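You operate a simulated robot arm through the tools that you are given. There is no shell and no other tool. Be economical: measure what you need, move in short steps, check, and stop when the job is done.

You are at the controls of a simulated robot arm. One attempt, no reset.

JOB
Put things in order on the long sideboard. At the end: the cocoa jar stands where the white yoghurt tub stood; the white filter pod from the long sideboard is in the beige bed basket; the white yoghurt tub from the long sideboard stands on top of the brown rye roll; the cream sugar box stands where the cocoa jar stood; whatever was shut is shut again. Leave all else as you found it, and nothing knocked over.
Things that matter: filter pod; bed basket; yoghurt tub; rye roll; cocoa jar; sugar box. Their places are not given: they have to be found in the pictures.

The check looks at the end state, three seconds after you hand in, the way a careful person would. Anything else that was tipped, shoved, dropped, spilled or broken makes it a failure.

ROBOT AND FRAMES
A 7-joint arm with a two-finger parallel gripper, fixed in place. Base frame: the origin is at the foot of the arm, x ahead of it, y to its left, z up; the work surface is at about z = 800. Readings come in mm, degrees, newtons and seconds.
With the tool pointing down near the work surface it reaches from about 240 to 680 mm from the base axis. Its first joint turns from -66.0 to 66.0 degrees. Payload 2.4 kg.
The TCP is the grasp point between the finger pads, 30 mm short of the fingertips. In the tool frame z runs along the fingers and y along their closing line. Largest opening 94 mm; finger width 28, thickness 10; the body of the gripper, 50 by 96 mm, starts 55 mm behind the TCP.
Orientation is that of the tool frame in the base frame, as a unit quaternion [x, y, z, w]. With the fingers straight down and closing along the base's y, the tool's x points along the base's -x, its y along +y and its z along -z.

CONTROLS
- The arm moves only by the tool drive_tool. Its argument "rows" is a list of rows, each an object (a shift or turn left out is 0, a gripper value left out holds the last) with "translation": the shift along the base's x, y, z in m, a list of three; "turn": the turn, a rotation vector about the base's x, y, z in degrees, a list of three; "gripper": the closure, from 0 (fully open) to 1 (shut). In form: [{"translation": [tx, ty, tz], "turn": [wx, wy, wz], "gripper": gripper}, ...]. A call has 1 to 12 rows; each row is the pose to reach, as a shift and turn from the pose commanded when the call began. Rows are played at 5 a second. More than 50 mm and 8.6 degrees between two rows, or a gripper value outside its range, and nothing of the call is played. A pose out of reach is approached as far as the arm can. The call stops where the force on the tool passes 40 N (or 10 N more than at its start, if that is more) or the arm is blocked; 0.2 s more then pass. Each finger travels about 153 mm/s and halts on what it meets, pressing with about 24 N; the grip force reading is that of the motor and also rises with nothing between the fingers. The clock runs only during rows and for 0.2 s after the last one: add rows that repeat a pose to give the fingers time. The reply holds the time, the measured pose of the TCP, the force on the tool along the base axes, the opening and the grip force, in the units named above and with some noise.
- Cameras (640 x 400 px; columns grow to the right, rows downward): "scene" is fixed at [21.7, 455.7, 1439.5]; the picture's right is [-0.89, -0.45, 0.00], its down [-0.21, 0.41, -0.89] and it looks along [0.40, -0.79, -0.46] (base axes); focal length 353 px, centre (320, 200). "wrist" rides on the gripper at [76, 14, -103] in the tool frame; the picture's right is [-0.18, 0.98, 0.00], its down [-0.75, -0.14, -0.64] and it looks along [-0.63, -0.12, 0.77] (tool axes); focal length 243 px, centre (320, 200).
- grab_frame(camera): a new picture of that camera. No time passes.
- measure_at(camera, pixels): for up to 12 pixels [column, row] of the newest picture of that camera ("zoom" is the newest enlarged one), the place [x, y, z] in the base frame of the surface seen there, good to about 3 mm, but the place of the scene camera against the robot may be out by one fixed shift of up to 25 mm in any direction. No time passes.
- inspect(camera, box): a new picture of the part [left, top, right, bottom] of that camera's present view, enlarged. No time passes.
- finish_job(): hands the job in; it is judged then, once.

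Go step by step. Measure first, check grasps and placings, and put right what went wrong. The budget is 80 turns and 38 pictures, counting those below and the enlarged ones. Unless the task says otherwise, let go and move clear before handing in, and close with one line.

The tools are called after "Request:" as name(argument=value, ...) on one line, values as JSON. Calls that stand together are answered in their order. drive_tool: Moves the arm, as the interface text tells. Its arguments: {"type":"object","properties":{"rows":{"type":"array","items":{"type":"object","properties":{"translation":{"type":"array","items":{"type":"number"}},"turn":{"type":"array","items":{"type":"number"}},"gripper":{"type":"number"}}}}},"required":["rows"]} The other tools are called the same way: grab_frame (camera) takes a picture; measure_at (camera, pixels) gives the place of the surface under pixels of a picture; inspect (camera, box) takes an enlarged picture of a part of a camera's view; finish_job () hands the job in.

At the start:

```text
time_s: 0.0
eef_pos: [448.2, -45.2, 1133.8]
orientation: [0.0, 1.0, 0.0, 0.0]
contact_force: [0.7, 0.1, 0.0]
gripper_width: 94.0
grasp_force: 0.0
```

scene: 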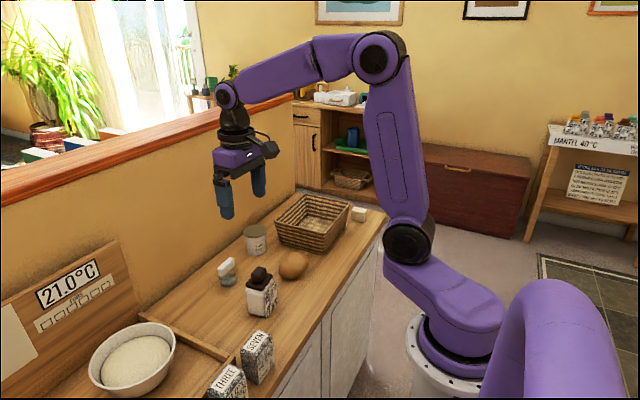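
wrist: 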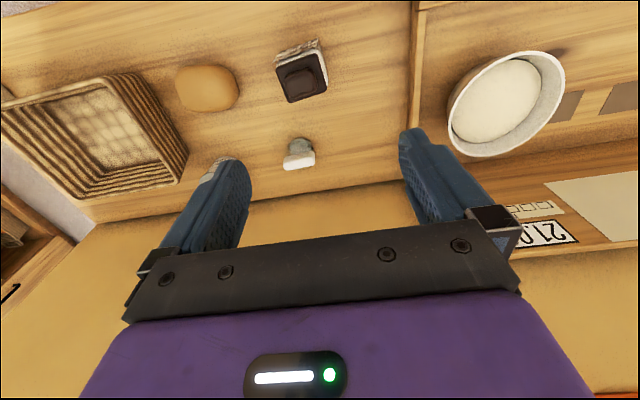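

The scene shows a sideboard with a basket (311,222), a tub/jar (255,240), a roll (293,265), a dark-lidded jar (261,293), a white object (227,270) and a cream box (359,214). I'll enlarge to identify them.

Request:
inspect(camera="scene", box=[190, 180, 390, 305])

Request:
inspect(camera="scene", box=[80, 260, 320, 400])

```text
3.20 times, centred on (290, 242) of scene
```

zoom: 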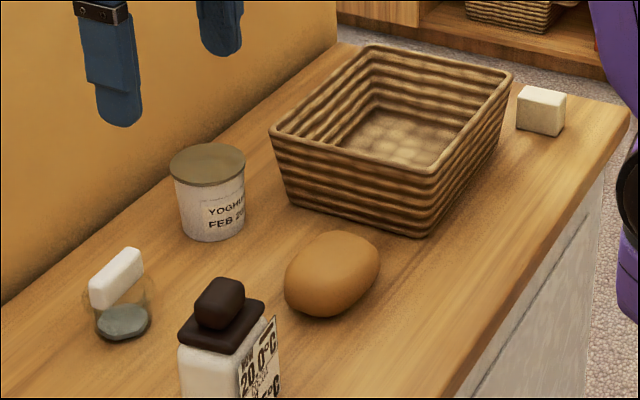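

```text
2.67 times, centred on (200, 330) of scene
```

zoom: 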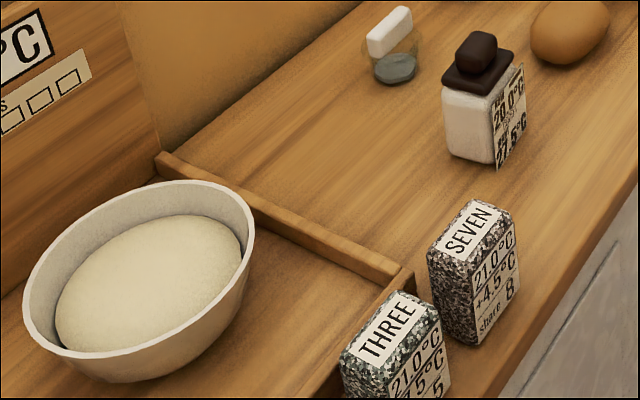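

I see the yoghurt tub, the roll, the dark-lidded jar, and a white block that seems to sit over a grey disc in something transparent. I'll look closer with both cameras.

Request:
inspect(camera="scene", box=[205, 245, 305, 325])

Request:
inspect(camera="wrist", box=[170, 30, 340, 180])

Request:
measure_at(camera="scene", pixels=[[227, 265], [228, 280], [293, 262], [261, 275], [258, 303], [255, 230], [255, 250], [359, 209], [359, 217], [312, 225], [240, 285], [257, 345]])

Request:
measure_at(camera="wrist", pixels=[[302, 79], [318, 52], [299, 158], [297, 145], [207, 87], [207, 108], [90, 135], [505, 95], [340, 120], [350, 60], [10, 95], [250, 60]])

```text
5.00 times, centred on (255, 285) of scene
```

zoom: 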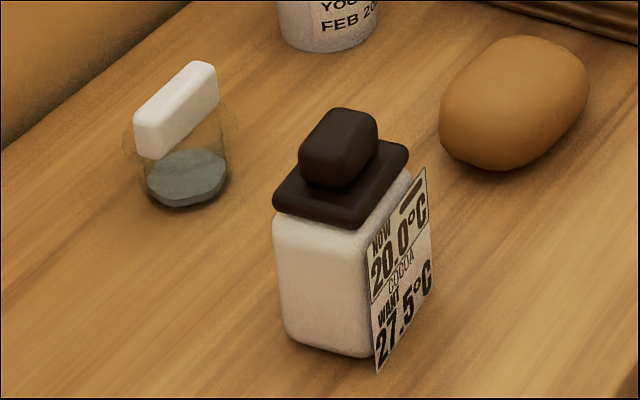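

```text
2.67 times, centred on (255, 105) of wrist
```

zoom: 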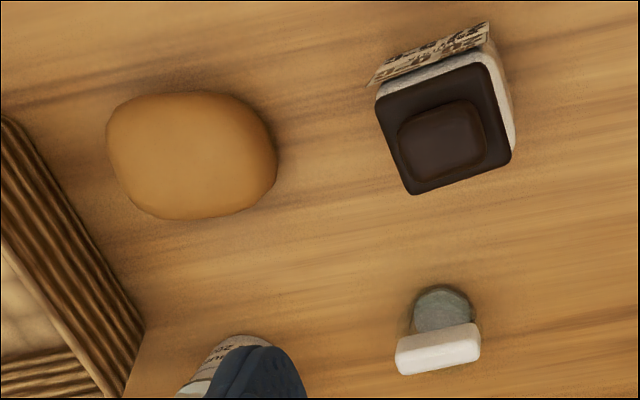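

```text
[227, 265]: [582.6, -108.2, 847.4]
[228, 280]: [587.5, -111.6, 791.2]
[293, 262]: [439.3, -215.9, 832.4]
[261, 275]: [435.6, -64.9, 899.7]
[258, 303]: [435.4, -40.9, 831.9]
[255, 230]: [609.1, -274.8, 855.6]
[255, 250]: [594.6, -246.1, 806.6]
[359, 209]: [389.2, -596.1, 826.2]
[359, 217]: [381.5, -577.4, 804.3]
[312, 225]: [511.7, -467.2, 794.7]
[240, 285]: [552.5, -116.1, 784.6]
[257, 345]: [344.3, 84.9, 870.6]
```

```text
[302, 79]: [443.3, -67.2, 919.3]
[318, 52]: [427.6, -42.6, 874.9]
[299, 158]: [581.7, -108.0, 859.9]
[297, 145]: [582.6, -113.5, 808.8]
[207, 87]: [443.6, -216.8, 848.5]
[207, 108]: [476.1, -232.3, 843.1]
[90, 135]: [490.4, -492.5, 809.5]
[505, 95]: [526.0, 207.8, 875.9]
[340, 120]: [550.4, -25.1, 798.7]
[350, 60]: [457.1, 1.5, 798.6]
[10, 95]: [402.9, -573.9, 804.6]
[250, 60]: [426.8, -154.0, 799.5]
```

Table reads z≈800 with the wrist camera (scene reads about 14 low). I need a close view of the white item and of the cream cube, so I'll lower toward the white item.

Request:
drive_tool(rows=[{"translation": [0, -0.02, -0.04]}, {"translation": [0, -0.04, -0.08]}, {"translation": [0, -0.065, -0.12]}, {"translation": [0, -0.065, -0.12]}])

Request:
inspect(camera="wrist", box=[220, 60, 420, 220])

Request:
inspect(camera="scene", box=[270, 185, 390, 260])

```text
time_s: 1.0
eef_pos: [448.9, -109.9, 1011.8]
orientation: [0.0, 1.0, 0.0, 0.0]
contact_force: [0.6, -0.5, -0.4]
gripper_width: 93.6
grasp_force: 0.1
```

```text
2.50 times, centred on (320, 140) of wrist
```

zoom: 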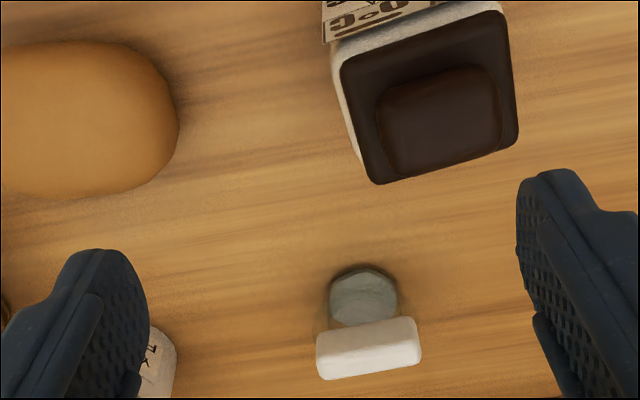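

```text
5.33 times, centred on (330, 222) of scene
```

zoom: 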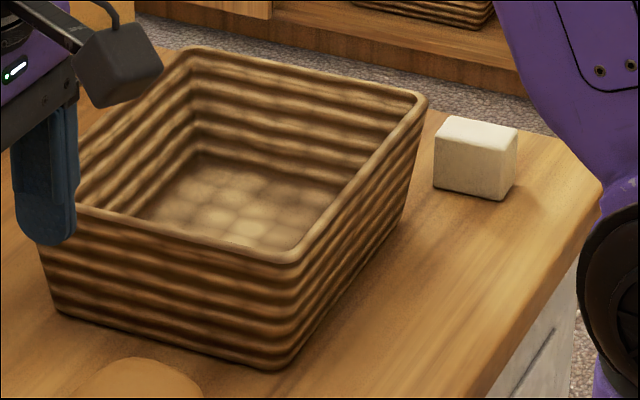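

The cube at the far end is the cream box candidate. The white item looks like a white bar above a grey disc with a clear part between them. I'll measure both in detail.

Request:
inspect(camera="wrist", box=[300, 150, 370, 220])

Request:
measure_at(camera="wrist", pixels=[[322, 198], [347, 192], [335, 196], [335, 209], [323, 211], [385, 198], [385, 180], [334, 180], [332, 170], [343, 175], [335, 187], [310, 180]])

Request:
measure_at(camera="scene", pixels=[[352, 212], [353, 221], [364, 214], [365, 222], [358, 209], [366, 209], [362, 223], [222, 268], [232, 260], [221, 275], [229, 273], [228, 285]])

```text
5.71 times, centred on (335, 185) of wrist
```

zoom: 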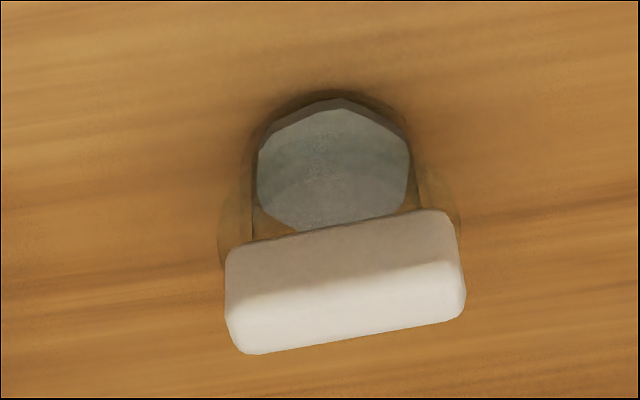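

```text
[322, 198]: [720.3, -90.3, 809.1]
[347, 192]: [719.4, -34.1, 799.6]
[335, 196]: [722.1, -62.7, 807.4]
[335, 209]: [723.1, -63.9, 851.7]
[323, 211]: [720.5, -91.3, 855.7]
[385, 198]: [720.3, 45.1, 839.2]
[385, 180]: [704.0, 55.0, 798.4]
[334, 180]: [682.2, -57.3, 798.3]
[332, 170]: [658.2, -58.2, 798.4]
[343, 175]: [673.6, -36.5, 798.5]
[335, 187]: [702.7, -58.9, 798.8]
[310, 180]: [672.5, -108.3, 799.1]
```

```text
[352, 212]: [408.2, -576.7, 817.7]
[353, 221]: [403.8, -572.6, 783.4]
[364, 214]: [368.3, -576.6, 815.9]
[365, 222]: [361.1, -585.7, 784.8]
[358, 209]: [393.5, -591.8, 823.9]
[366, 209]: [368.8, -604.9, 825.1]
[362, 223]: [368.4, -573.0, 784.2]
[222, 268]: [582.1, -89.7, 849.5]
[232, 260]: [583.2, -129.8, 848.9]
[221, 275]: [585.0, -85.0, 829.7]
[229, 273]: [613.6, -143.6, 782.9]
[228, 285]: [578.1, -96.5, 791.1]
```

The wrist pixels were taken from the old full frame, so I'll use "zoom" instead.

Request:
measure_at(camera="zoom", pixels=[[235, 260], [235, 305], [245, 345], [445, 220], [458, 305], [340, 270], [340, 315], [330, 120], [330, 180], [330, 215], [230, 230], [455, 205]])

Request:
grab_frame(camera="wrist")

```text
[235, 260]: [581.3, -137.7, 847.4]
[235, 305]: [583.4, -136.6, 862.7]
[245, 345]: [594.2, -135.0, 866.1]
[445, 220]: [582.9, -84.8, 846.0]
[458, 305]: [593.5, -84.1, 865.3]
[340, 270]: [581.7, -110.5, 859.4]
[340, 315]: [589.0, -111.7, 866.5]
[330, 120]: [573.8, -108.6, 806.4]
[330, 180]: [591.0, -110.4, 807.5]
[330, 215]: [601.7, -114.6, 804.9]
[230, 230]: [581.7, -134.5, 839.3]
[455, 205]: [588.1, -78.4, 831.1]
```

```text
28 pictures are left
```

wrist: 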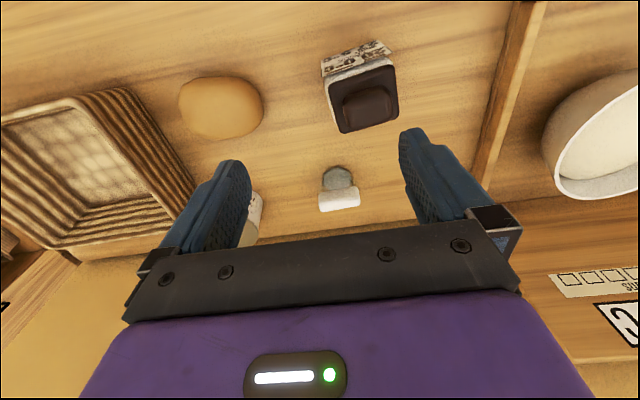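

The white bar (54 × ~20 mm, z 840–866) sits over a clear cup centred near (588,-110). Next I'll measure the jar and roll in this wrist frame.

Request:
measure_at(camera="wrist", pixels=[[329, 84], [390, 68], [396, 113], [343, 130], [347, 95], [385, 90], [350, 121], [384, 114], [322, 66], [388, 44], [365, 105], [326, 73]])

Request:
measure_at(camera="wrist", pixels=[[220, 80], [222, 136], [182, 105], [261, 105], [220, 90], [220, 100], [220, 110], [220, 120], [205, 105], [235, 105], [193, 105], [250, 105]])

Request:
measure_at(camera="wrist", pixels=[[5, 125], [75, 100], [125, 90], [193, 183], [100, 150], [80, 250], [70, 180], [140, 190], [256, 200], [250, 225], [258, 215], [130, 100]])

```text
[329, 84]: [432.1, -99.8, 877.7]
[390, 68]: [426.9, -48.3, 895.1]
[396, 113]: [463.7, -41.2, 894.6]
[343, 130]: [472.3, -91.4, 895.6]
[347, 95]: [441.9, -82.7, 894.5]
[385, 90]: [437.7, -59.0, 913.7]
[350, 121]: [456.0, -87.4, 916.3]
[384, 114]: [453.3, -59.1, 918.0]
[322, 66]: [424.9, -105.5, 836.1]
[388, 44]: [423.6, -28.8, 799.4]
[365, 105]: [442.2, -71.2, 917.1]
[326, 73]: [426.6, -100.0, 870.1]
```

```text
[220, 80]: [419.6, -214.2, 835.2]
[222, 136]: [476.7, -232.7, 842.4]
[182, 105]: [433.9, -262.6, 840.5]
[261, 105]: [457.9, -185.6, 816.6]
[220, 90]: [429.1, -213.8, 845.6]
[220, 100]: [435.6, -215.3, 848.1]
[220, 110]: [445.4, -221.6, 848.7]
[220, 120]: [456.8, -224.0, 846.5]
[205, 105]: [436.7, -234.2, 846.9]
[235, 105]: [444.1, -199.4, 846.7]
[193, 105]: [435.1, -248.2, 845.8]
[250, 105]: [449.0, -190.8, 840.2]
```

```text
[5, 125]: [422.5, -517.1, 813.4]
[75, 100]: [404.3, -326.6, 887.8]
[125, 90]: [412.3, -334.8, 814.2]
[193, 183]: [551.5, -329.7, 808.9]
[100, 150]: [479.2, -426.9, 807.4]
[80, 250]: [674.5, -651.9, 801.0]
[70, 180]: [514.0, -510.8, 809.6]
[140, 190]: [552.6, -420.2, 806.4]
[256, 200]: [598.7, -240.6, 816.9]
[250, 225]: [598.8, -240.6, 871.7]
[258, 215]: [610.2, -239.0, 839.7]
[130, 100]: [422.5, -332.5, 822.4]
```

Jar: lid centre ≈(450,-70), rotated about +10°. Roll: top z≈848, spanning y -265..-185. Next I'll turn the tool -90° and move over the white bar at (588.5,-110).

Request:
drive_tool(rows=[{"translation": [0.013, 0, 0], "turn": [0, 0, -8.2]}, {"translation": [0.026, 0, 0], "turn": [0, 0, -16.4]}, {"translation": [0.039, 0, 0], "turn": [0, 0, -24.6]}, {"translation": [0.052, 0, 0], "turn": [0, 0, -32.8]}, {"translation": [0.065, 0, 0], "turn": [0, 0, -41]}, {"translation": [0.078, 0, 0], "turn": [0, 0, -49.2]}, {"translation": [0.091, 0, 0], "turn": [0, 0, -57.4]}, {"translation": [0.104, 0, 0], "turn": [0, 0, -65.6]}, {"translation": [0.117, 0, 0], "turn": [0, 0, -73.8]}, {"translation": [0.13, 0, 0], "turn": [0, 0, -82]}, {"translation": [0.139, 0, 0], "turn": [0, 0, -90]}, {"translation": [0.139, 0, 0], "turn": [0, 0, -90]}])

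Request:
grab_frame(camera="wrist")

```text
time_s: 3.6
eef_pos: [586.1, -109.6, 1013.7]
orientation: [0.708, 0.706, 0.0, -0.001]
contact_force: [0.5, -0.7, -0.2]
gripper_width: 94.0
grasp_force: 0.0
```

```text
27 pictures are left
```

wrist: 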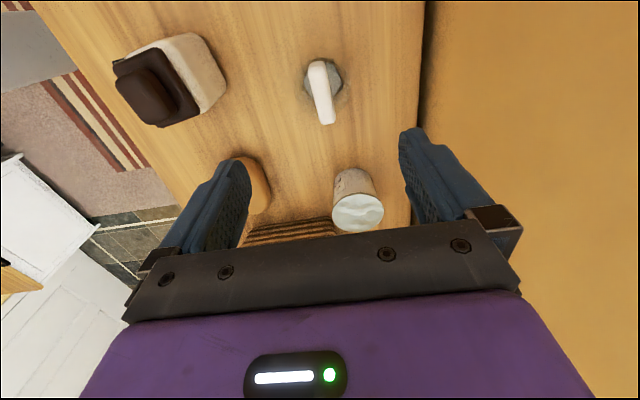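

The bar (322,90), jar (165,80) and tub (357,200) are all visible. I'll enlarge and measure them.

Request:
inspect(camera="wrist", box=[270, 50, 410, 240])

Request:
measure_at(camera="wrist", pixels=[[333, 210], [383, 209], [357, 231], [357, 197], [357, 212], [335, 178], [375, 178], [354, 170], [312, 62], [327, 62], [318, 122], [334, 120]])

Request:
measure_at(camera="wrist", pixels=[[116, 68], [165, 50], [197, 108], [155, 125], [192, 36], [223, 80], [300, 85], [342, 80], [340, 100], [435, 100], [120, 60], [210, 60]])

```text
2.11 times, centred on (340, 145) of wrist
```

zoom: 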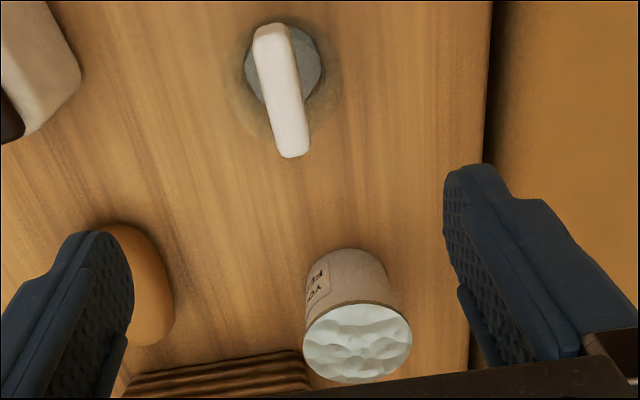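

```text
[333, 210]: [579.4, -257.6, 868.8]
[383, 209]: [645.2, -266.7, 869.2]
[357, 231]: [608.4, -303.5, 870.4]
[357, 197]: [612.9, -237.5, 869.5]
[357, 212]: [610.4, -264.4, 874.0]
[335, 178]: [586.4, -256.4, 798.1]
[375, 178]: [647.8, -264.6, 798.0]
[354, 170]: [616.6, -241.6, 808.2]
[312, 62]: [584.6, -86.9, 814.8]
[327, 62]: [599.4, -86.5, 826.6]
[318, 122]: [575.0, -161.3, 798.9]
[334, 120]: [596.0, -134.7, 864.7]
```

```text
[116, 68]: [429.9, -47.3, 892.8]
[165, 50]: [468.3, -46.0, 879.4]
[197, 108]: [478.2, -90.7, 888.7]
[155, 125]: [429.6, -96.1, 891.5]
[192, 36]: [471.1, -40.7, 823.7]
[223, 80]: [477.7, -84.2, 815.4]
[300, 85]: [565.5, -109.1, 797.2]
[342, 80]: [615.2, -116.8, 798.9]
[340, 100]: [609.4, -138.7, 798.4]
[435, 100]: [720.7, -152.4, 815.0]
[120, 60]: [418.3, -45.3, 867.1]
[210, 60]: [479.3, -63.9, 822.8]
```

The tub is open, with its rim centre ≈(612,-270), diameter 66 and z 870. I'll descend onto the white bar with the fingertips kept above the cup rim, then close.

Request:
drive_tool(rows=[{"translation": [0.003, 0, -0.045], "gripper": 0.3}, {"translation": [0.003, 0, -0.09], "gripper": 0.5}, {"translation": [0.003, 0, -0.12], "gripper": 0.5}, {"translation": [0.003, 0, -0.136], "gripper": 0.5}, {"translation": [0.003, 0, -0.136], "gripper": 0.5}])

Request:
grab_frame(camera="wrist")

Request:
inspect(camera="scene", box=[195, 225, 275, 295])

```text
time_s: 4.8
eef_pos: [594.1, -109.2, 875.5]
orientation: [0.707, 0.707, 0.0, 0.0]
contact_force: [-0.2, -0.2, -0.1]
gripper_width: 46.7
grasp_force: 0.0
```

```text
25 pictures are left
```

wrist: 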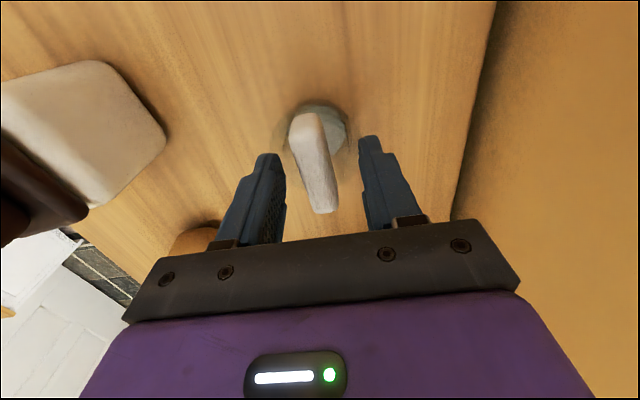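

```text
5.71 times, centred on (235, 260) of scene
```

zoom: 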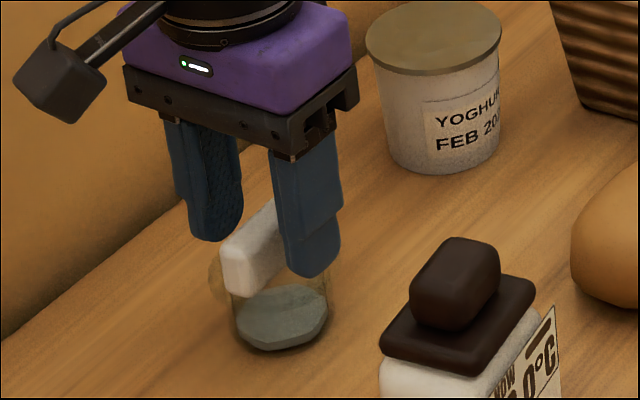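

The fingers straddle the bar but sit about 5 mm too far in +x. I'll correct that, then close.

Request:
drive_tool(rows=[{"translation": [-0.004, 0, 0], "gripper": 0.5}, {"translation": [-0.004, 0, 0], "gripper": 0.7}, {"translation": [-0.004, 0, 0], "gripper": 1.0}, {"translation": [-0.004, 0, 0], "gripper": 1.0}, {"translation": [-0.004, 0, 0], "gripper": 1.0}])

Request:
drive_tool(rows=[{"translation": [0, 0, 0.01]}, {"translation": [0, 0, 0.02]}, {"translation": [0, 0, 0.03]}, {"translation": [0, 0, 0.03]}])

Request:
inspect(camera="scene", box=[195, 225, 275, 295])

```text
time_s: 6.0
eef_pos: [588.1, -108.9, 876.5]
orientation: [0.707, 0.707, 0.0, 0.0]
contact_force: [-0.1, -0.2, 1.8]
gripper_width: 16.9
grasp_force: 24.7
```

```text
time_s: 7.0
eef_pos: [587.1, -109.7, 908.0]
orientation: [0.707, 0.707, 0.0, 0.0]
contact_force: [-0.3, 0.3, -0.5]
gripper_width: 16.9
grasp_force: 24.2
```

```text
5.71 times, centred on (235, 260) of scene
```

zoom: 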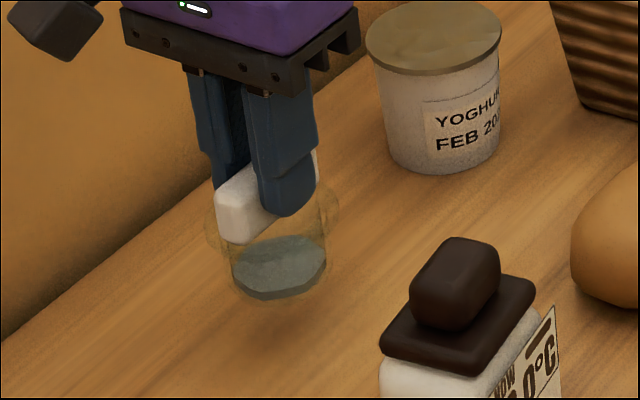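

The whole thing lifted as one piece, so the pod is a single object; its bottom is 76 mm below the TCP. I'll raise it and carry it over the basket.

Request:
drive_tool(rows=[{"translation": [0, 0, 0.045]}, {"translation": [0, 0, 0.09]}, {"translation": [-0.005, -0.02, 0.11]}, {"translation": [-0.02, -0.065, 0.11]}, {"translation": [-0.034, -0.11, 0.11]}, {"translation": [-0.048, -0.155, 0.11]}, {"translation": [-0.062, -0.2, 0.11]}, {"translation": [-0.076, -0.245, 0.11]}, {"translation": [-0.09, -0.29, 0.11]}, {"translation": [-0.095, -0.315, 0.11]}, {"translation": [-0.095, -0.315, 0.11]}])

Request:
grab_frame(camera="wrist")

Request:
grab_frame(camera="scene")

```text
time_s: 9.4
eef_pos: [489.8, -424.0, 1019.6]
orientation: [0.707, 0.707, 0.0, -0.001]
contact_force: [-0.4, 0.2, 0.1]
gripper_width: 16.8
grasp_force: 23.8
```

```text
22 pictures are left
```

wrist: 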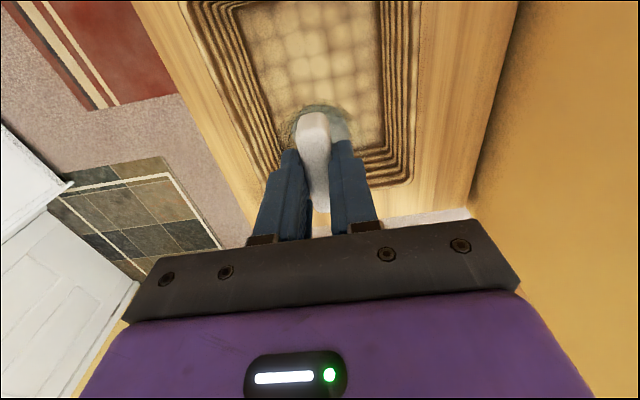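

```text
21 pictures are left
```

scene: 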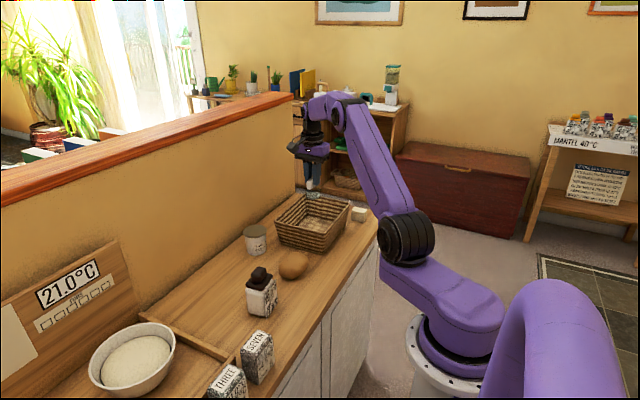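

I'll measure the basket's inside extents before lowering.

Request:
measure_at(camera="wrist", pixels=[[192, 5], [240, 10], [258, 90], [375, 5], [378, 130], [412, 10], [410, 175], [290, 90], [330, 60], [355, 130], [275, 140], [400, 180]])

Request:
measure_at(camera="scene", pixels=[[302, 196], [349, 204], [276, 223], [327, 238], [313, 218], [295, 222], [330, 210], [312, 228], [359, 209], [259, 270], [255, 229], [293, 262]])

```text
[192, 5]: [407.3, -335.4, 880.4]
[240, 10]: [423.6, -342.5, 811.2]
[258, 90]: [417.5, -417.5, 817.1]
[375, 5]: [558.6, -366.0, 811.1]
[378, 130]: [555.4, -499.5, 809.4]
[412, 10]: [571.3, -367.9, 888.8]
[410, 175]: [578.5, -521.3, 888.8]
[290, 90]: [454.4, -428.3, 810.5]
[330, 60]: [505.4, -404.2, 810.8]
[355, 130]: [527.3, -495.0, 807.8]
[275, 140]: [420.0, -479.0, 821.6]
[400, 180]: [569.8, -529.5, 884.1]
```

```text
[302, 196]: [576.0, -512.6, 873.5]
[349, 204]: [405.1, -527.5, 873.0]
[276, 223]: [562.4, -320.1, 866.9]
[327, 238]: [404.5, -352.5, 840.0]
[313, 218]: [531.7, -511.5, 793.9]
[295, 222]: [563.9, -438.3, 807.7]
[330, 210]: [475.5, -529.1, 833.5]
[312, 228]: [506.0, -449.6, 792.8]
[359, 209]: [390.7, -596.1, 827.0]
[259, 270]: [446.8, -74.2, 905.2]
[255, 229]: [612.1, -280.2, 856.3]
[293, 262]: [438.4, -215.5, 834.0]
```

The interior spans x 420–558, y -340..-515, with the floor at ≈809, and the pod is centred over it. Lowering to TCP z≈887.

Request:
drive_tool(rows=[{"translation": [0, 0, -0.04]}, {"translation": [0, 0, -0.08]}, {"translation": [0, 0, -0.11]}, {"translation": [0, 0, -0.122]}, {"translation": [0, 0, -0.128]}, {"translation": [0, 0, -0.132]}, {"translation": [0, 0, -0.132]}])

```text
time_s: 11.0
eef_pos: [491.1, -426.4, 887.6]
orientation: [0.707, 0.707, 0.0, 0.001]
contact_force: [-3.5, 2.5, 14.4]
gripper_width: 17.1
grasp_force: 24.1
```

Contact force of 14 N shows the pod is on the basket floor. I'll release and rise.

Request:
drive_tool(rows=[{"translation": [0, 0, 0], "gripper": 0.7}, {"translation": [0, 0, 0], "gripper": 0.5}, {"translation": [0, 0, 0], "gripper": 0.5}, {"translation": [0, 0, 0.04]}, {"translation": [0, 0, 0.08]}, {"translation": [0, 0, 0.12]}, {"translation": [0, 0, 0.13]}])

Request:
inspect(camera="scene", box=[265, 185, 385, 260])

```text
time_s: 12.6
eef_pos: [490.2, -426.3, 1016.3]
orientation: [0.707, 0.707, 0.0, 0.0]
contact_force: [0.3, 0.1, 0.5]
gripper_width: 47.0
grasp_force: 0.1
```

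```text
5.33 times, centred on (325, 222) of scene
```

zoom: 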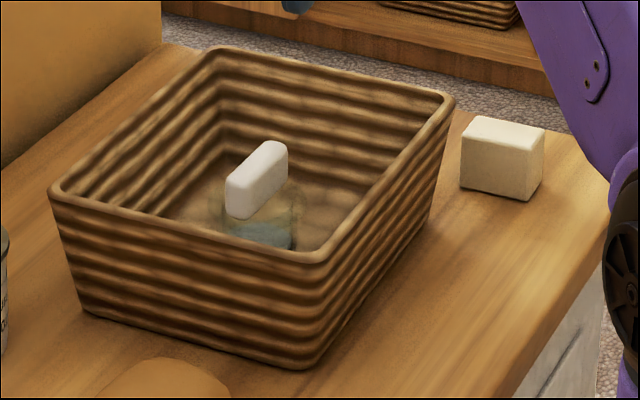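

The pod stands upright in the basket. Next I'll move above the yoghurt tub at (612,-270) with the gripper open.

Request:
drive_tool(rows=[{"translation": [0.03, 0.039, 0], "gripper": 0}, {"translation": [0.06, 0.078, 0]}, {"translation": [0.09, 0.117, 0]}, {"translation": [0.122, 0.156, 0]}, {"translation": [0.122, 0.156, -0.04]}, {"translation": [0.122, 0.156, -0.08]}, {"translation": [0.122, 0.156, -0.08]}])

Request:
grab_frame(camera="wrist")

```text
refused: row 4 steps farther than a row can; nothing moved
```

```text
19 pictures are left
```

wrist: 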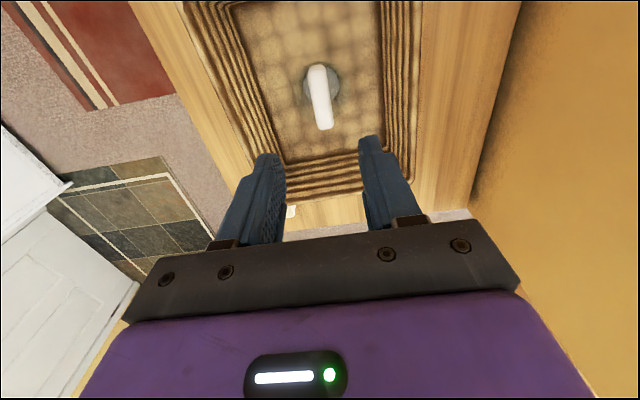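

The last row's step was just too long and was refused, so I'll repeat it with smaller steps.

Request:
drive_tool(rows=[{"translation": [0.03, 0.039, 0], "gripper": 0}, {"translation": [0.06, 0.077, 0]}, {"translation": [0.09, 0.115, 0]}, {"translation": [0.11, 0.14, 0]}, {"translation": [0.122, 0.156, 0]}, {"translation": [0.122, 0.156, -0.04]}, {"translation": [0.122, 0.156, -0.07]}, {"translation": [0.122, 0.156, -0.07]}])

Request:
grab_frame(camera="wrist")

```text
time_s: 14.4
eef_pos: [617.8, -269.6, 946.2]
orientation: [0.707, 0.707, 0.0, 0.0]
contact_force: [-0.1, 0.0, 0.7]
gripper_width: 94.1
grasp_force: 0.1
```

```text
18 pictures are left
```

wrist: 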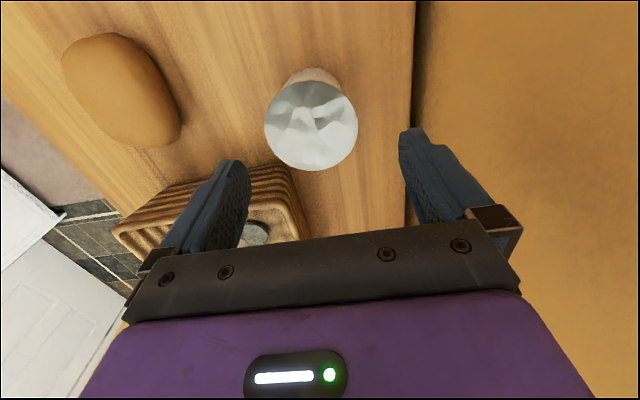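

The tub's top (311,125) and the roll (120,90) are clearly visible, so I'll measure both precisely.

Request:
measure_at(camera="wrist", pixels=[[266, 125], [355, 125], [311, 168], [311, 83], [311, 125], [290, 80], [335, 80], [312, 70], [280, 95], [345, 95], [280, 155], [342, 155]])

Request:
measure_at(camera="wrist", pixels=[[66, 60], [110, 36], [175, 115], [135, 145], [180, 130], [110, 75], [120, 85], [130, 95], [140, 75], [95, 100], [100, 60], [140, 115]])

```text
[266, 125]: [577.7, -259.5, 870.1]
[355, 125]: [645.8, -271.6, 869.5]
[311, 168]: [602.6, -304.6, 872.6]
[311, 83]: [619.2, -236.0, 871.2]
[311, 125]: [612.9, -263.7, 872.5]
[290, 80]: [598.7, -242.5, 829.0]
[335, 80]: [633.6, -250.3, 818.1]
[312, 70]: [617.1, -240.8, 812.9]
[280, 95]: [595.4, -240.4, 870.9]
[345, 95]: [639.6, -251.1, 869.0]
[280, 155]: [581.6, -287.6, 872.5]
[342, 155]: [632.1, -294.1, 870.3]
```

```text
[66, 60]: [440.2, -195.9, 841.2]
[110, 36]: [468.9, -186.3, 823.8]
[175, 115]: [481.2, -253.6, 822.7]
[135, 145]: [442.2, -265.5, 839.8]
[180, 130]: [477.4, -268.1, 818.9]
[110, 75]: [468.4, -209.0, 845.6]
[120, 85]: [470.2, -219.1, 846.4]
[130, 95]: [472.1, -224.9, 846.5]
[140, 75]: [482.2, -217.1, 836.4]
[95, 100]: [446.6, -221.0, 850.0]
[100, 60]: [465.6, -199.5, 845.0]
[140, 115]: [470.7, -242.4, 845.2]
```

Tub centre is (612,-270) and roll centre ≈(449,-224) with its top at ≈848–850. The TCP is 6 mm too far in x, so I'll correct that and descend to z≈848.

Request:
drive_tool(rows=[{"translation": [-0.006, -0.001, 0]}, {"translation": [-0.006, -0.001, -0.03]}, {"translation": [-0.006, -0.001, -0.06]}, {"translation": [-0.006, -0.001, -0.085]}, {"translation": [-0.006, -0.001, -0.098]}, {"translation": [-0.006, -0.001, -0.098]}])

```text
time_s: 15.8
eef_pos: [608.9, -269.4, 847.0]
orientation: [0.707, 0.707, -0.001, -0.001]
contact_force: [-0.6, 0.1, 0.6]
gripper_width: 93.9
grasp_force: 0.1
```

The TCP is at (609,-269,847), clear of the tub. I'll nudge +3 mm in x and close gently.

Request:
drive_tool(rows=[{"translation": [0.003, 0, 0]}, {"translation": [0.003, 0, 0], "gripper": 0.1}, {"translation": [0.003, 0, 0], "gripper": 0.2}, {"translation": [0.003, 0, 0], "gripper": 0.27}, {"translation": [0.003, 0, 0], "gripper": 0.35}, {"translation": [0.003, 0, 0], "gripper": 0.45}, {"translation": [0.003, 0, 0], "gripper": 0.45}])

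```text
time_s: 17.4
eef_pos: [610.5, -270.6, 848.1]
orientation: [0.707, 0.707, 0.0, -0.001]
contact_force: [0.4, -0.8, -0.8]
gripper_width: 67.0
grasp_force: 24.4
```

Gripped at 67 mm. I'll lift and carry level to above the roll at (449,-224).

Request:
drive_tool(rows=[{"translation": [0, 0, 0.015]}, {"translation": [0, 0, 0.04]}, {"translation": [0, 0, 0.07]}, {"translation": [0, 0, 0.09]}, {"translation": [-0.03, 0.008, 0.09]}, {"translation": [-0.06, 0.017, 0.09]}, {"translation": [-0.09, 0.026, 0.09]}, {"translation": [-0.12, 0.035, 0.09]}, {"translation": [-0.145, 0.042, 0.09]}, {"translation": [-0.161, 0.046, 0.09]}, {"translation": [-0.161, 0.046, 0.09]}])

Request:
inspect(camera="scene", box=[230, 190, 350, 310])

Request:
grab_frame(camera="wrist")

```text
time_s: 19.8
eef_pos: [450.3, -225.7, 934.9]
orientation: [0.707, 0.707, 0.0, 0.0]
contact_force: [-0.5, 0.0, -1.4]
gripper_width: 67.1
grasp_force: 24.5
```

```text
3.33 times, centred on (290, 250) of scene
```

zoom: 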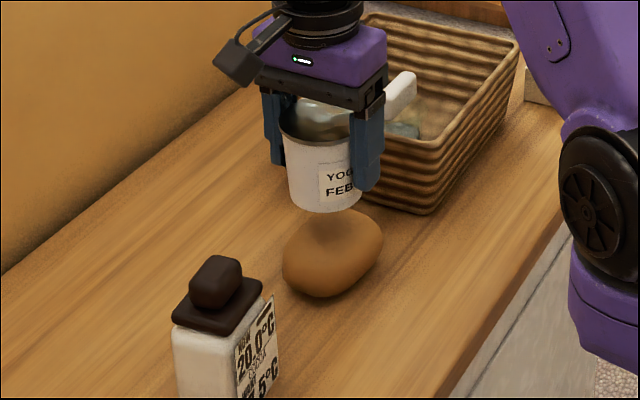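

```text
16 pictures are left
```

wrist: 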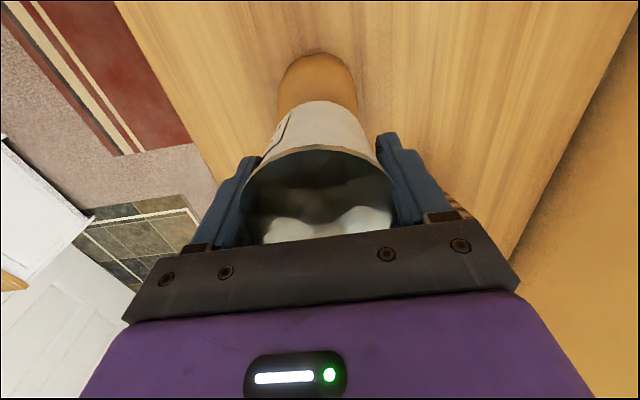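

The tub is upright over the roll. I'll lower it slowly to just about contact.

Request:
drive_tool(rows=[{"translation": [-0.001, 0.001, -0.012]}, {"translation": [-0.001, 0.001, -0.024]}, {"translation": [-0.001, 0.001, -0.032]}, {"translation": [-0.001, 0.001, -0.036]}, {"translation": [-0.001, 0.001, -0.036]}])

```text
time_s: 21.0
eef_pos: [449.1, -223.2, 901.6]
orientation: [0.707, 0.707, 0.0, 0.001]
contact_force: [0.1, -0.7, -1.1]
gripper_width: 67.2
grasp_force: 24.7
```

Request:
drive_tool(rows=[{"translation": [0, 0, -0.002]}, {"translation": [0, 0, -0.003]}, {"translation": [0, 0, -0.003]}])

```text
time_s: 21.8
eef_pos: [448.2, -224.1, 900.4]
orientation: [0.707, 0.707, 0.0, -0.001]
contact_force: [0.3, -0.2, -1.6]
gripper_width: 67.3
grasp_force: 24.0
```

No contact yet, so I'll go on in small steps.

Request:
drive_tool(rows=[{"translation": [0, 0, -0.001]}, {"translation": [0, 0, -0.002]}, {"translation": [0, 0, -0.002]}])

Request:
drive_tool(rows=[{"translation": [0, 0, -0.001]}, {"translation": [0, 0, -0.0015]}, {"translation": [0, 0, -0.0015]}])

```text
time_s: 22.6
eef_pos: [449.4, -224.6, 896.5]
orientation: [0.707, 0.707, 0.0, 0.0]
contact_force: [-3.2, 1.1, 9.4]
gripper_width: 67.1
grasp_force: 23.7
```

```text
time_s: 23.4
eef_pos: [448.2, -224.4, 897.1]
orientation: [0.707, 0.707, 0.0, 0.0]
contact_force: [-0.3, -0.7, 15.1]
gripper_width: 66.9
grasp_force: 24.5
```

It is in contact at z≈897 with 15 N. I'll ease off slightly and open slowly.

Request:
drive_tool(rows=[{"translation": [0, 0, 0.001]}, {"translation": [0, 0, 0.001], "gripper": 0.24}, {"translation": [0, 0, 0.001], "gripper": 0.2}, {"translation": [0, 0, 0.001], "gripper": 0.15}, {"translation": [0, 0, 0.001], "gripper": 0.1}, {"translation": [0, 0, 0.001], "gripper": 0.1}, {"translation": [0, 0, 0.001], "gripper": 0.1}])

Request:
inspect(camera="scene", box=[230, 190, 350, 310])

```text
time_s: 25.0
eef_pos: [449.0, -223.6, 897.8]
orientation: [0.707, 0.707, 0.0, 0.0]
contact_force: [1.2, 0.3, 0.2]
gripper_width: 84.6
grasp_force: 0.1
```

```text
3.33 times, centred on (290, 250) of scene
```

zoom: 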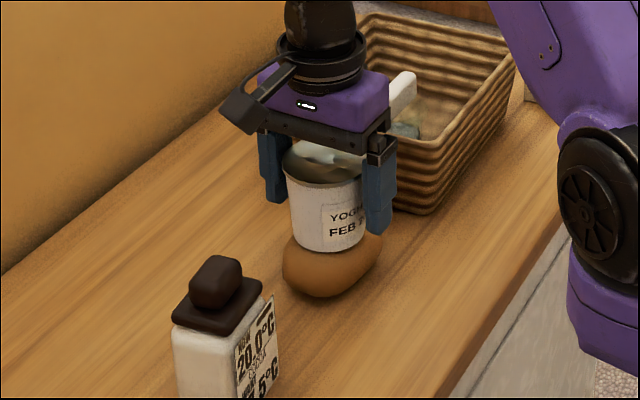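

The tub stands on the roll after release. I'll rise straight up, check it has settled, then turn +100° toward the cocoa jar.

Request:
drive_tool(rows=[{"translation": [0, 0, 0.02], "gripper": 0}, {"translation": [0, 0, 0.06]}, {"translation": [0, 0, 0.1]}, {"translation": [0, 0, 0.13]}])

Request:
drive_tool(rows=[{"translation": [0, 0.013, 0], "turn": [0, 0, 8.4]}, {"translation": [0, 0.026, 0], "turn": [0, 0, 16.8]}, {"translation": [0, 0.039, 0], "turn": [0, 0, 25.2]}, {"translation": [0, 0.052, 0], "turn": [0, 0, 33.6]}, {"translation": [0, 0.065, 0], "turn": [0, 0, 42]}, {"translation": [0, 0.078, 0], "turn": [0, 0, 50.4]}, {"translation": [0, 0.091, 0], "turn": [0, 0, 58.8]}, {"translation": [0, 0.104, 0], "turn": [0, 0, 67.2]}, {"translation": [0, 0.117, 0], "turn": [0, 0, 75.6]}, {"translation": [-0.01, 0.13, 0], "turn": [0, 0, 84]}, {"translation": [-0.025, 0.145, 0], "turn": [0, 0, 92]}, {"translation": [-0.04, 0.155, 0], "turn": [0, 0, 100]}])

Request:
grab_frame(camera="wrist")

Request:
inspect(camera="scene", box=[230, 200, 330, 320])

```text
time_s: 26.0
eef_pos: [447.4, -222.3, 1026.0]
orientation: [0.707, 0.707, 0.0, 0.0]
contact_force: [-0.3, -0.1, 0.2]
gripper_width: 94.2
grasp_force: 0.2
```

```text
time_s: 28.6
eef_pos: [409.2, -68.6, 1026.6]
orientation: [-0.088, 0.996, 0.0, 0.0]
contact_force: [-0.1, 0.8, 0.1]
gripper_width: 93.9
grasp_force: 0.1
```

```text
14 pictures are left
```

wrist: 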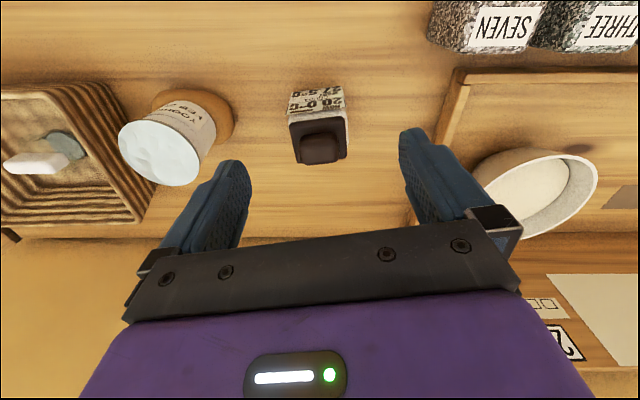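

```text
3.33 times, centred on (280, 260) of scene
```

zoom: 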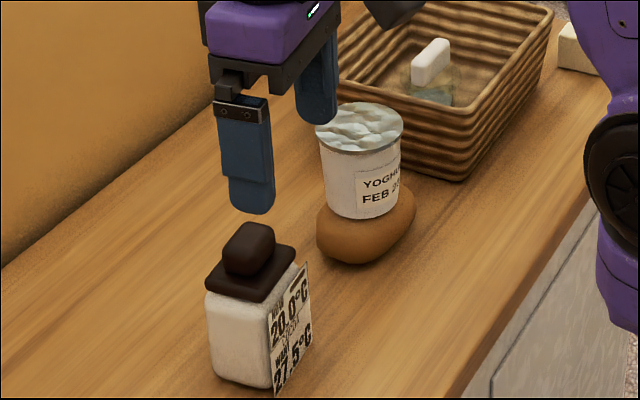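

The tub is stable on the roll. The jar at (318,125) lines up with the gripper, and I'll measure its edges.

Request:
measure_at(camera="wrist", pixels=[[291, 125], [346, 120], [299, 160], [345, 155], [320, 160], [290, 95], [343, 88], [292, 112], [345, 105], [303, 150], [338, 148], [318, 125]])

Request:
measure_at(camera="wrist", pixels=[[130, 130], [195, 150], [158, 150], [155, 185], [165, 115], [180, 90], [200, 130], [120, 140], [180, 180], [205, 115], [225, 115], [190, 170]])

```text
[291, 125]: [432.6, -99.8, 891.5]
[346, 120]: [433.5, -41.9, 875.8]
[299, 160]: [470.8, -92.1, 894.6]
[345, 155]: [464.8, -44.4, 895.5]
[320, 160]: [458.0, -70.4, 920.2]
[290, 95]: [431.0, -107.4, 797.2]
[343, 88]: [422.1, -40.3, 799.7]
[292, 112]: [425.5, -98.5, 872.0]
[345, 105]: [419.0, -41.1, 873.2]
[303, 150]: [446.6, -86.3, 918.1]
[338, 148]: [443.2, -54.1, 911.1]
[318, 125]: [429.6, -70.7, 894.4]
```

```text
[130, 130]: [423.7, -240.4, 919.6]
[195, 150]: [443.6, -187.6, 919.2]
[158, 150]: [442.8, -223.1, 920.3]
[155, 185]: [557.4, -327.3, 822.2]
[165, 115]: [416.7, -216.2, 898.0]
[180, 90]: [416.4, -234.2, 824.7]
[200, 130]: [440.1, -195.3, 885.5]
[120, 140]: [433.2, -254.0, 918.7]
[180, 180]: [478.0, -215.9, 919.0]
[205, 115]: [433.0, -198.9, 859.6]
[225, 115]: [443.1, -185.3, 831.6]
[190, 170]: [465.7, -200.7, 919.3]
```

The jar body is centred ≈(450,-69.5) and the knob top is at 920, so the TCP must stay above ≈870 for palm clearance. I'll descend to 875.

Request:
drive_tool(rows=[{"translation": [0.02, -0.001, 0]}, {"translation": [0.041, -0.001, 0]}, {"translation": [0.041, -0.001, -0.04]}, {"translation": [0.041, -0.001, -0.08]}, {"translation": [0.041, -0.001, -0.115]}, {"translation": [0.041, -0.001, -0.14]}, {"translation": [0.041, -0.001, -0.151]}, {"translation": [0.041, -0.001, -0.151]}])

Request:
inspect(camera="scene", box=[210, 220, 310, 330])

```text
time_s: 30.4
eef_pos: [449.8, -69.2, 874.8]
orientation: [-0.087, 0.996, 0.0, 0.0]
contact_force: [0.9, -0.3, 0.7]
gripper_width: 93.8
grasp_force: 0.0
```

```text
3.64 times, centred on (260, 275) of scene
```

zoom: 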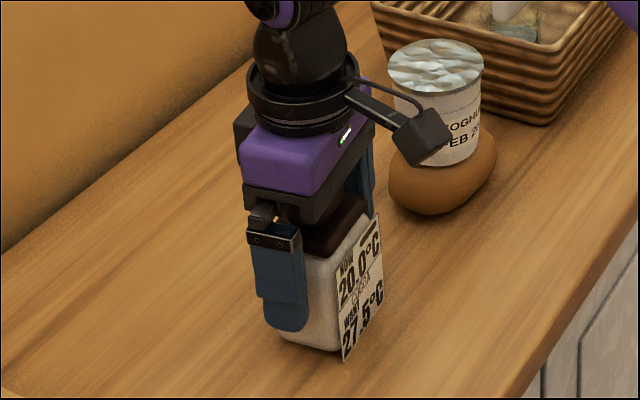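

The fingers straddle the jar body, so I'll close slowly and test-lift.

Request:
drive_tool(rows=[{"translation": [0, 0, 0], "gripper": 0.2}, {"translation": [0, 0, 0], "gripper": 0.32}, {"translation": [0, 0, 0], "gripper": 0.42}, {"translation": [0, 0, 0], "gripper": 0.6}, {"translation": [0, 0, 0], "gripper": 0.7}, {"translation": [0, 0, 0], "gripper": 0.7}, {"translation": [0, 0, 0.01]}, {"translation": [0, 0, 0.02]}, {"translation": [0, 0, 0.03]}, {"translation": [0, 0, 0.03]}])

Request:
inspect(camera="scene", box=[210, 220, 310, 330])

```text
time_s: 32.6
eef_pos: [448.2, -71.0, 906.3]
orientation: [-0.088, 0.996, 0.0, 0.0]
contact_force: [0.4, 0.0, -2.8]
gripper_width: 70.3
grasp_force: 23.4
```

```text
3.64 times, centred on (260, 275) of scene
```

zoom: 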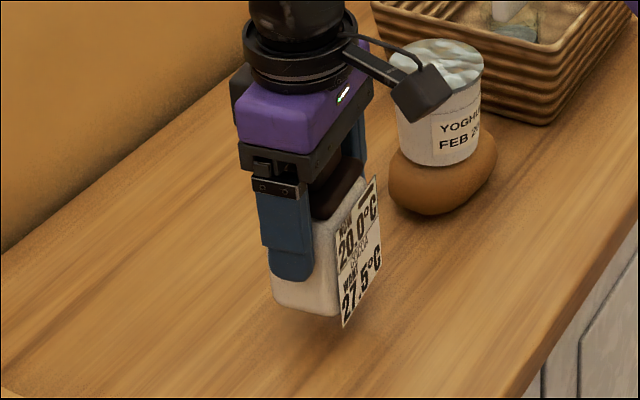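

The jar lifted level, with the grip opening reading 70 mm. I'll go +x first and then -y to clear the tub, ending over (612,-270).

Request:
drive_tool(rows=[{"translation": [0.04, 0, 0.02]}, {"translation": [0.08, 0, 0.02]}, {"translation": [0.12, 0, 0.02]}, {"translation": [0.163, 0, 0.02]}, {"translation": [0.163, -0.04, 0.02]}, {"translation": [0.163, -0.08, 0.02]}, {"translation": [0.163, -0.12, 0.02]}, {"translation": [0.163, -0.16, 0.02]}, {"translation": [0.163, -0.19, 0.02]}, {"translation": [0.163, -0.2, 0.02]}, {"translation": [0.163, -0.2, 0.02]}])

Request:
grab_frame(camera="wrist")

Request:
inspect(camera="scene", box=[210, 190, 310, 290])

```text
time_s: 35.0
eef_pos: [613.5, -268.6, 926.0]
orientation: [-0.087, 0.996, 0.0, 0.0]
contact_force: [0.6, 0.5, -2.9]
gripper_width: 70.2
grasp_force: 24.3
```

```text
10 pictures are left
```

wrist: 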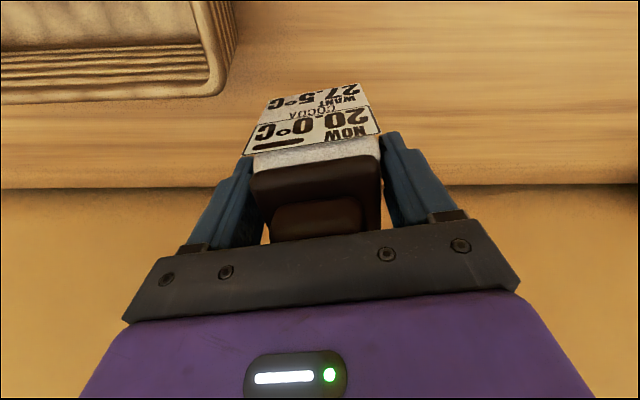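

```text
4.00 times, centred on (260, 240) of scene
```

zoom: 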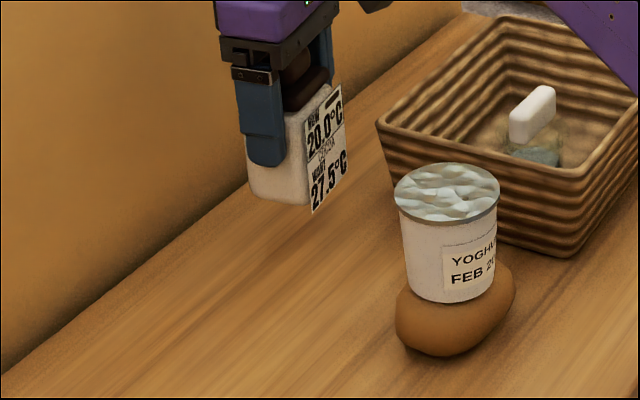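

The jar is held straight and centred over the tub's old spot. I'll lower it to TCP z≈875.

Request:
drive_tool(rows=[{"translation": [-0.001, -0.001, -0.02]}, {"translation": [-0.001, -0.001, -0.035]}, {"translation": [-0.001, -0.001, -0.044]}, {"translation": [-0.001, -0.001, -0.048]}, {"translation": [-0.001, -0.001, -0.051]}, {"translation": [-0.001, -0.001, -0.051]}])

```text
time_s: 36.4
eef_pos: [613.0, -270.2, 876.8]
orientation: [-0.087, 0.996, 0.0, 0.001]
contact_force: [-0.8, 2.1, 4.2]
gripper_width: 70.3
grasp_force: 23.9
```

Light contact: 4 N up, against -3 N when hanging. I'll lower 1 mm more, release and rise.

Request:
drive_tool(rows=[{"translation": [0, 0, -0.001]}, {"translation": [0, 0, -0.001], "gripper": 0.2}, {"translation": [0, 0, -0.001], "gripper": 0.12}, {"translation": [0, 0, -0.001], "gripper": 0.0}, {"translation": [0, 0, -0.001], "gripper": 0.0}, {"translation": [0, 0, 0.03]}, {"translation": [0, 0, 0.07]}, {"translation": [0, 0, 0.11]}, {"translation": [0, 0, 0.15]}, {"translation": [0, 0, 0.15]}])

```text
time_s: 38.6
eef_pos: [609.2, -271.4, 1027.0]
orientation: [-0.087, 0.996, 0.0, 0.0]
contact_force: [-0.4, 0.1, -0.2]
gripper_width: 94.0
grasp_force: 0.0
```

Next is the cream box at roughly (388,-590). I'll move to an outward-looking view pose at (289,-445) with the tool yawed to -57°.

Request:
drive_tool(rows=[{"translation": [-0.027, -0.0145, 0], "turn": [0, 0, -5.6]}, {"translation": [-0.054, -0.029, 0], "turn": [0, 0, -11.2]}, {"translation": [-0.081, -0.0435, 0], "turn": [0, 0, -16.8]}, {"translation": [-0.108, -0.058, 0], "turn": [0, 0, -22.4]}, {"translation": [-0.135, -0.0725, 0], "turn": [0, 0, -28]}, {"translation": [-0.162, -0.087, 0], "turn": [0, 0, -33.6]}, {"translation": [-0.189, -0.1015, 0], "turn": [0, 0, -39.2]}, {"translation": [-0.216, -0.116, 0], "turn": [0, 0, -44.8]}, {"translation": [-0.243, -0.1305, 0], "turn": [0, 0, -50.4]}, {"translation": [-0.27, -0.145, 0], "turn": [0, 0, -56]}, {"translation": [-0.297, -0.16, 0], "turn": [0, 0, -61.6]}, {"translation": [-0.32, -0.174, 0], "turn": [0, 0, -67]}])

Request:
grab_frame(camera="wrist")

Request:
grab_frame(camera="scene")

```text
time_s: 41.2
eef_pos: [291.5, -442.0, 1026.4]
orientation: [0.478, 0.879, 0.0, 0.0]
contact_force: [-0.8, 0.0, 0.5]
gripper_width: 94.4
grasp_force: 0.0
```

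```text
8 pictures are left
```

wrist: 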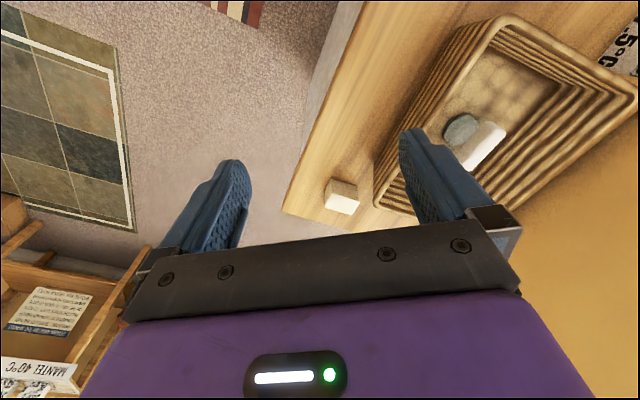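

```text
7 pictures are left
```

scene: 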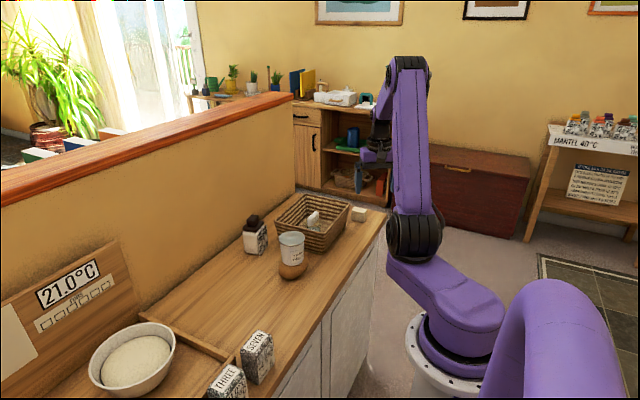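

The jar stands where the tub was, and the box is visible at (341,196). I'll measure it.

Request:
measure_at(camera="wrist", pixels=[[331, 180], [356, 186], [327, 205], [350, 213], [340, 196], [328, 193], [354, 202], [334, 183], [347, 209], [357, 193], [300, 200], [376, 185]])

Request:
inspect(camera="wrist", box=[300, 160, 390, 230])

```text
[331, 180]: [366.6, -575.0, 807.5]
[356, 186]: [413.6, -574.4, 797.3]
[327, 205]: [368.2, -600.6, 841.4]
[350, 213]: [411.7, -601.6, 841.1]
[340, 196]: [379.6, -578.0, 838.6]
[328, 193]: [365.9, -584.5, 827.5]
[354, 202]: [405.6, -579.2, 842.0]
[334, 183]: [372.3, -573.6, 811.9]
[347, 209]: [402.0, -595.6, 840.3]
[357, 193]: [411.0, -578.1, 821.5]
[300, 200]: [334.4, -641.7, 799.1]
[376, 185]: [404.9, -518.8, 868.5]
```

```text
5.71 times, centred on (345, 195) of wrist
```

zoom: 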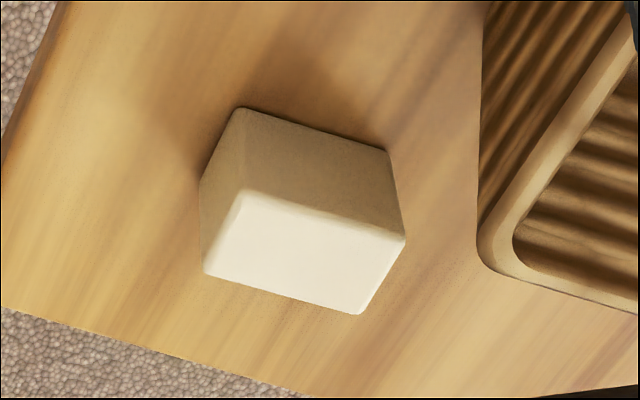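

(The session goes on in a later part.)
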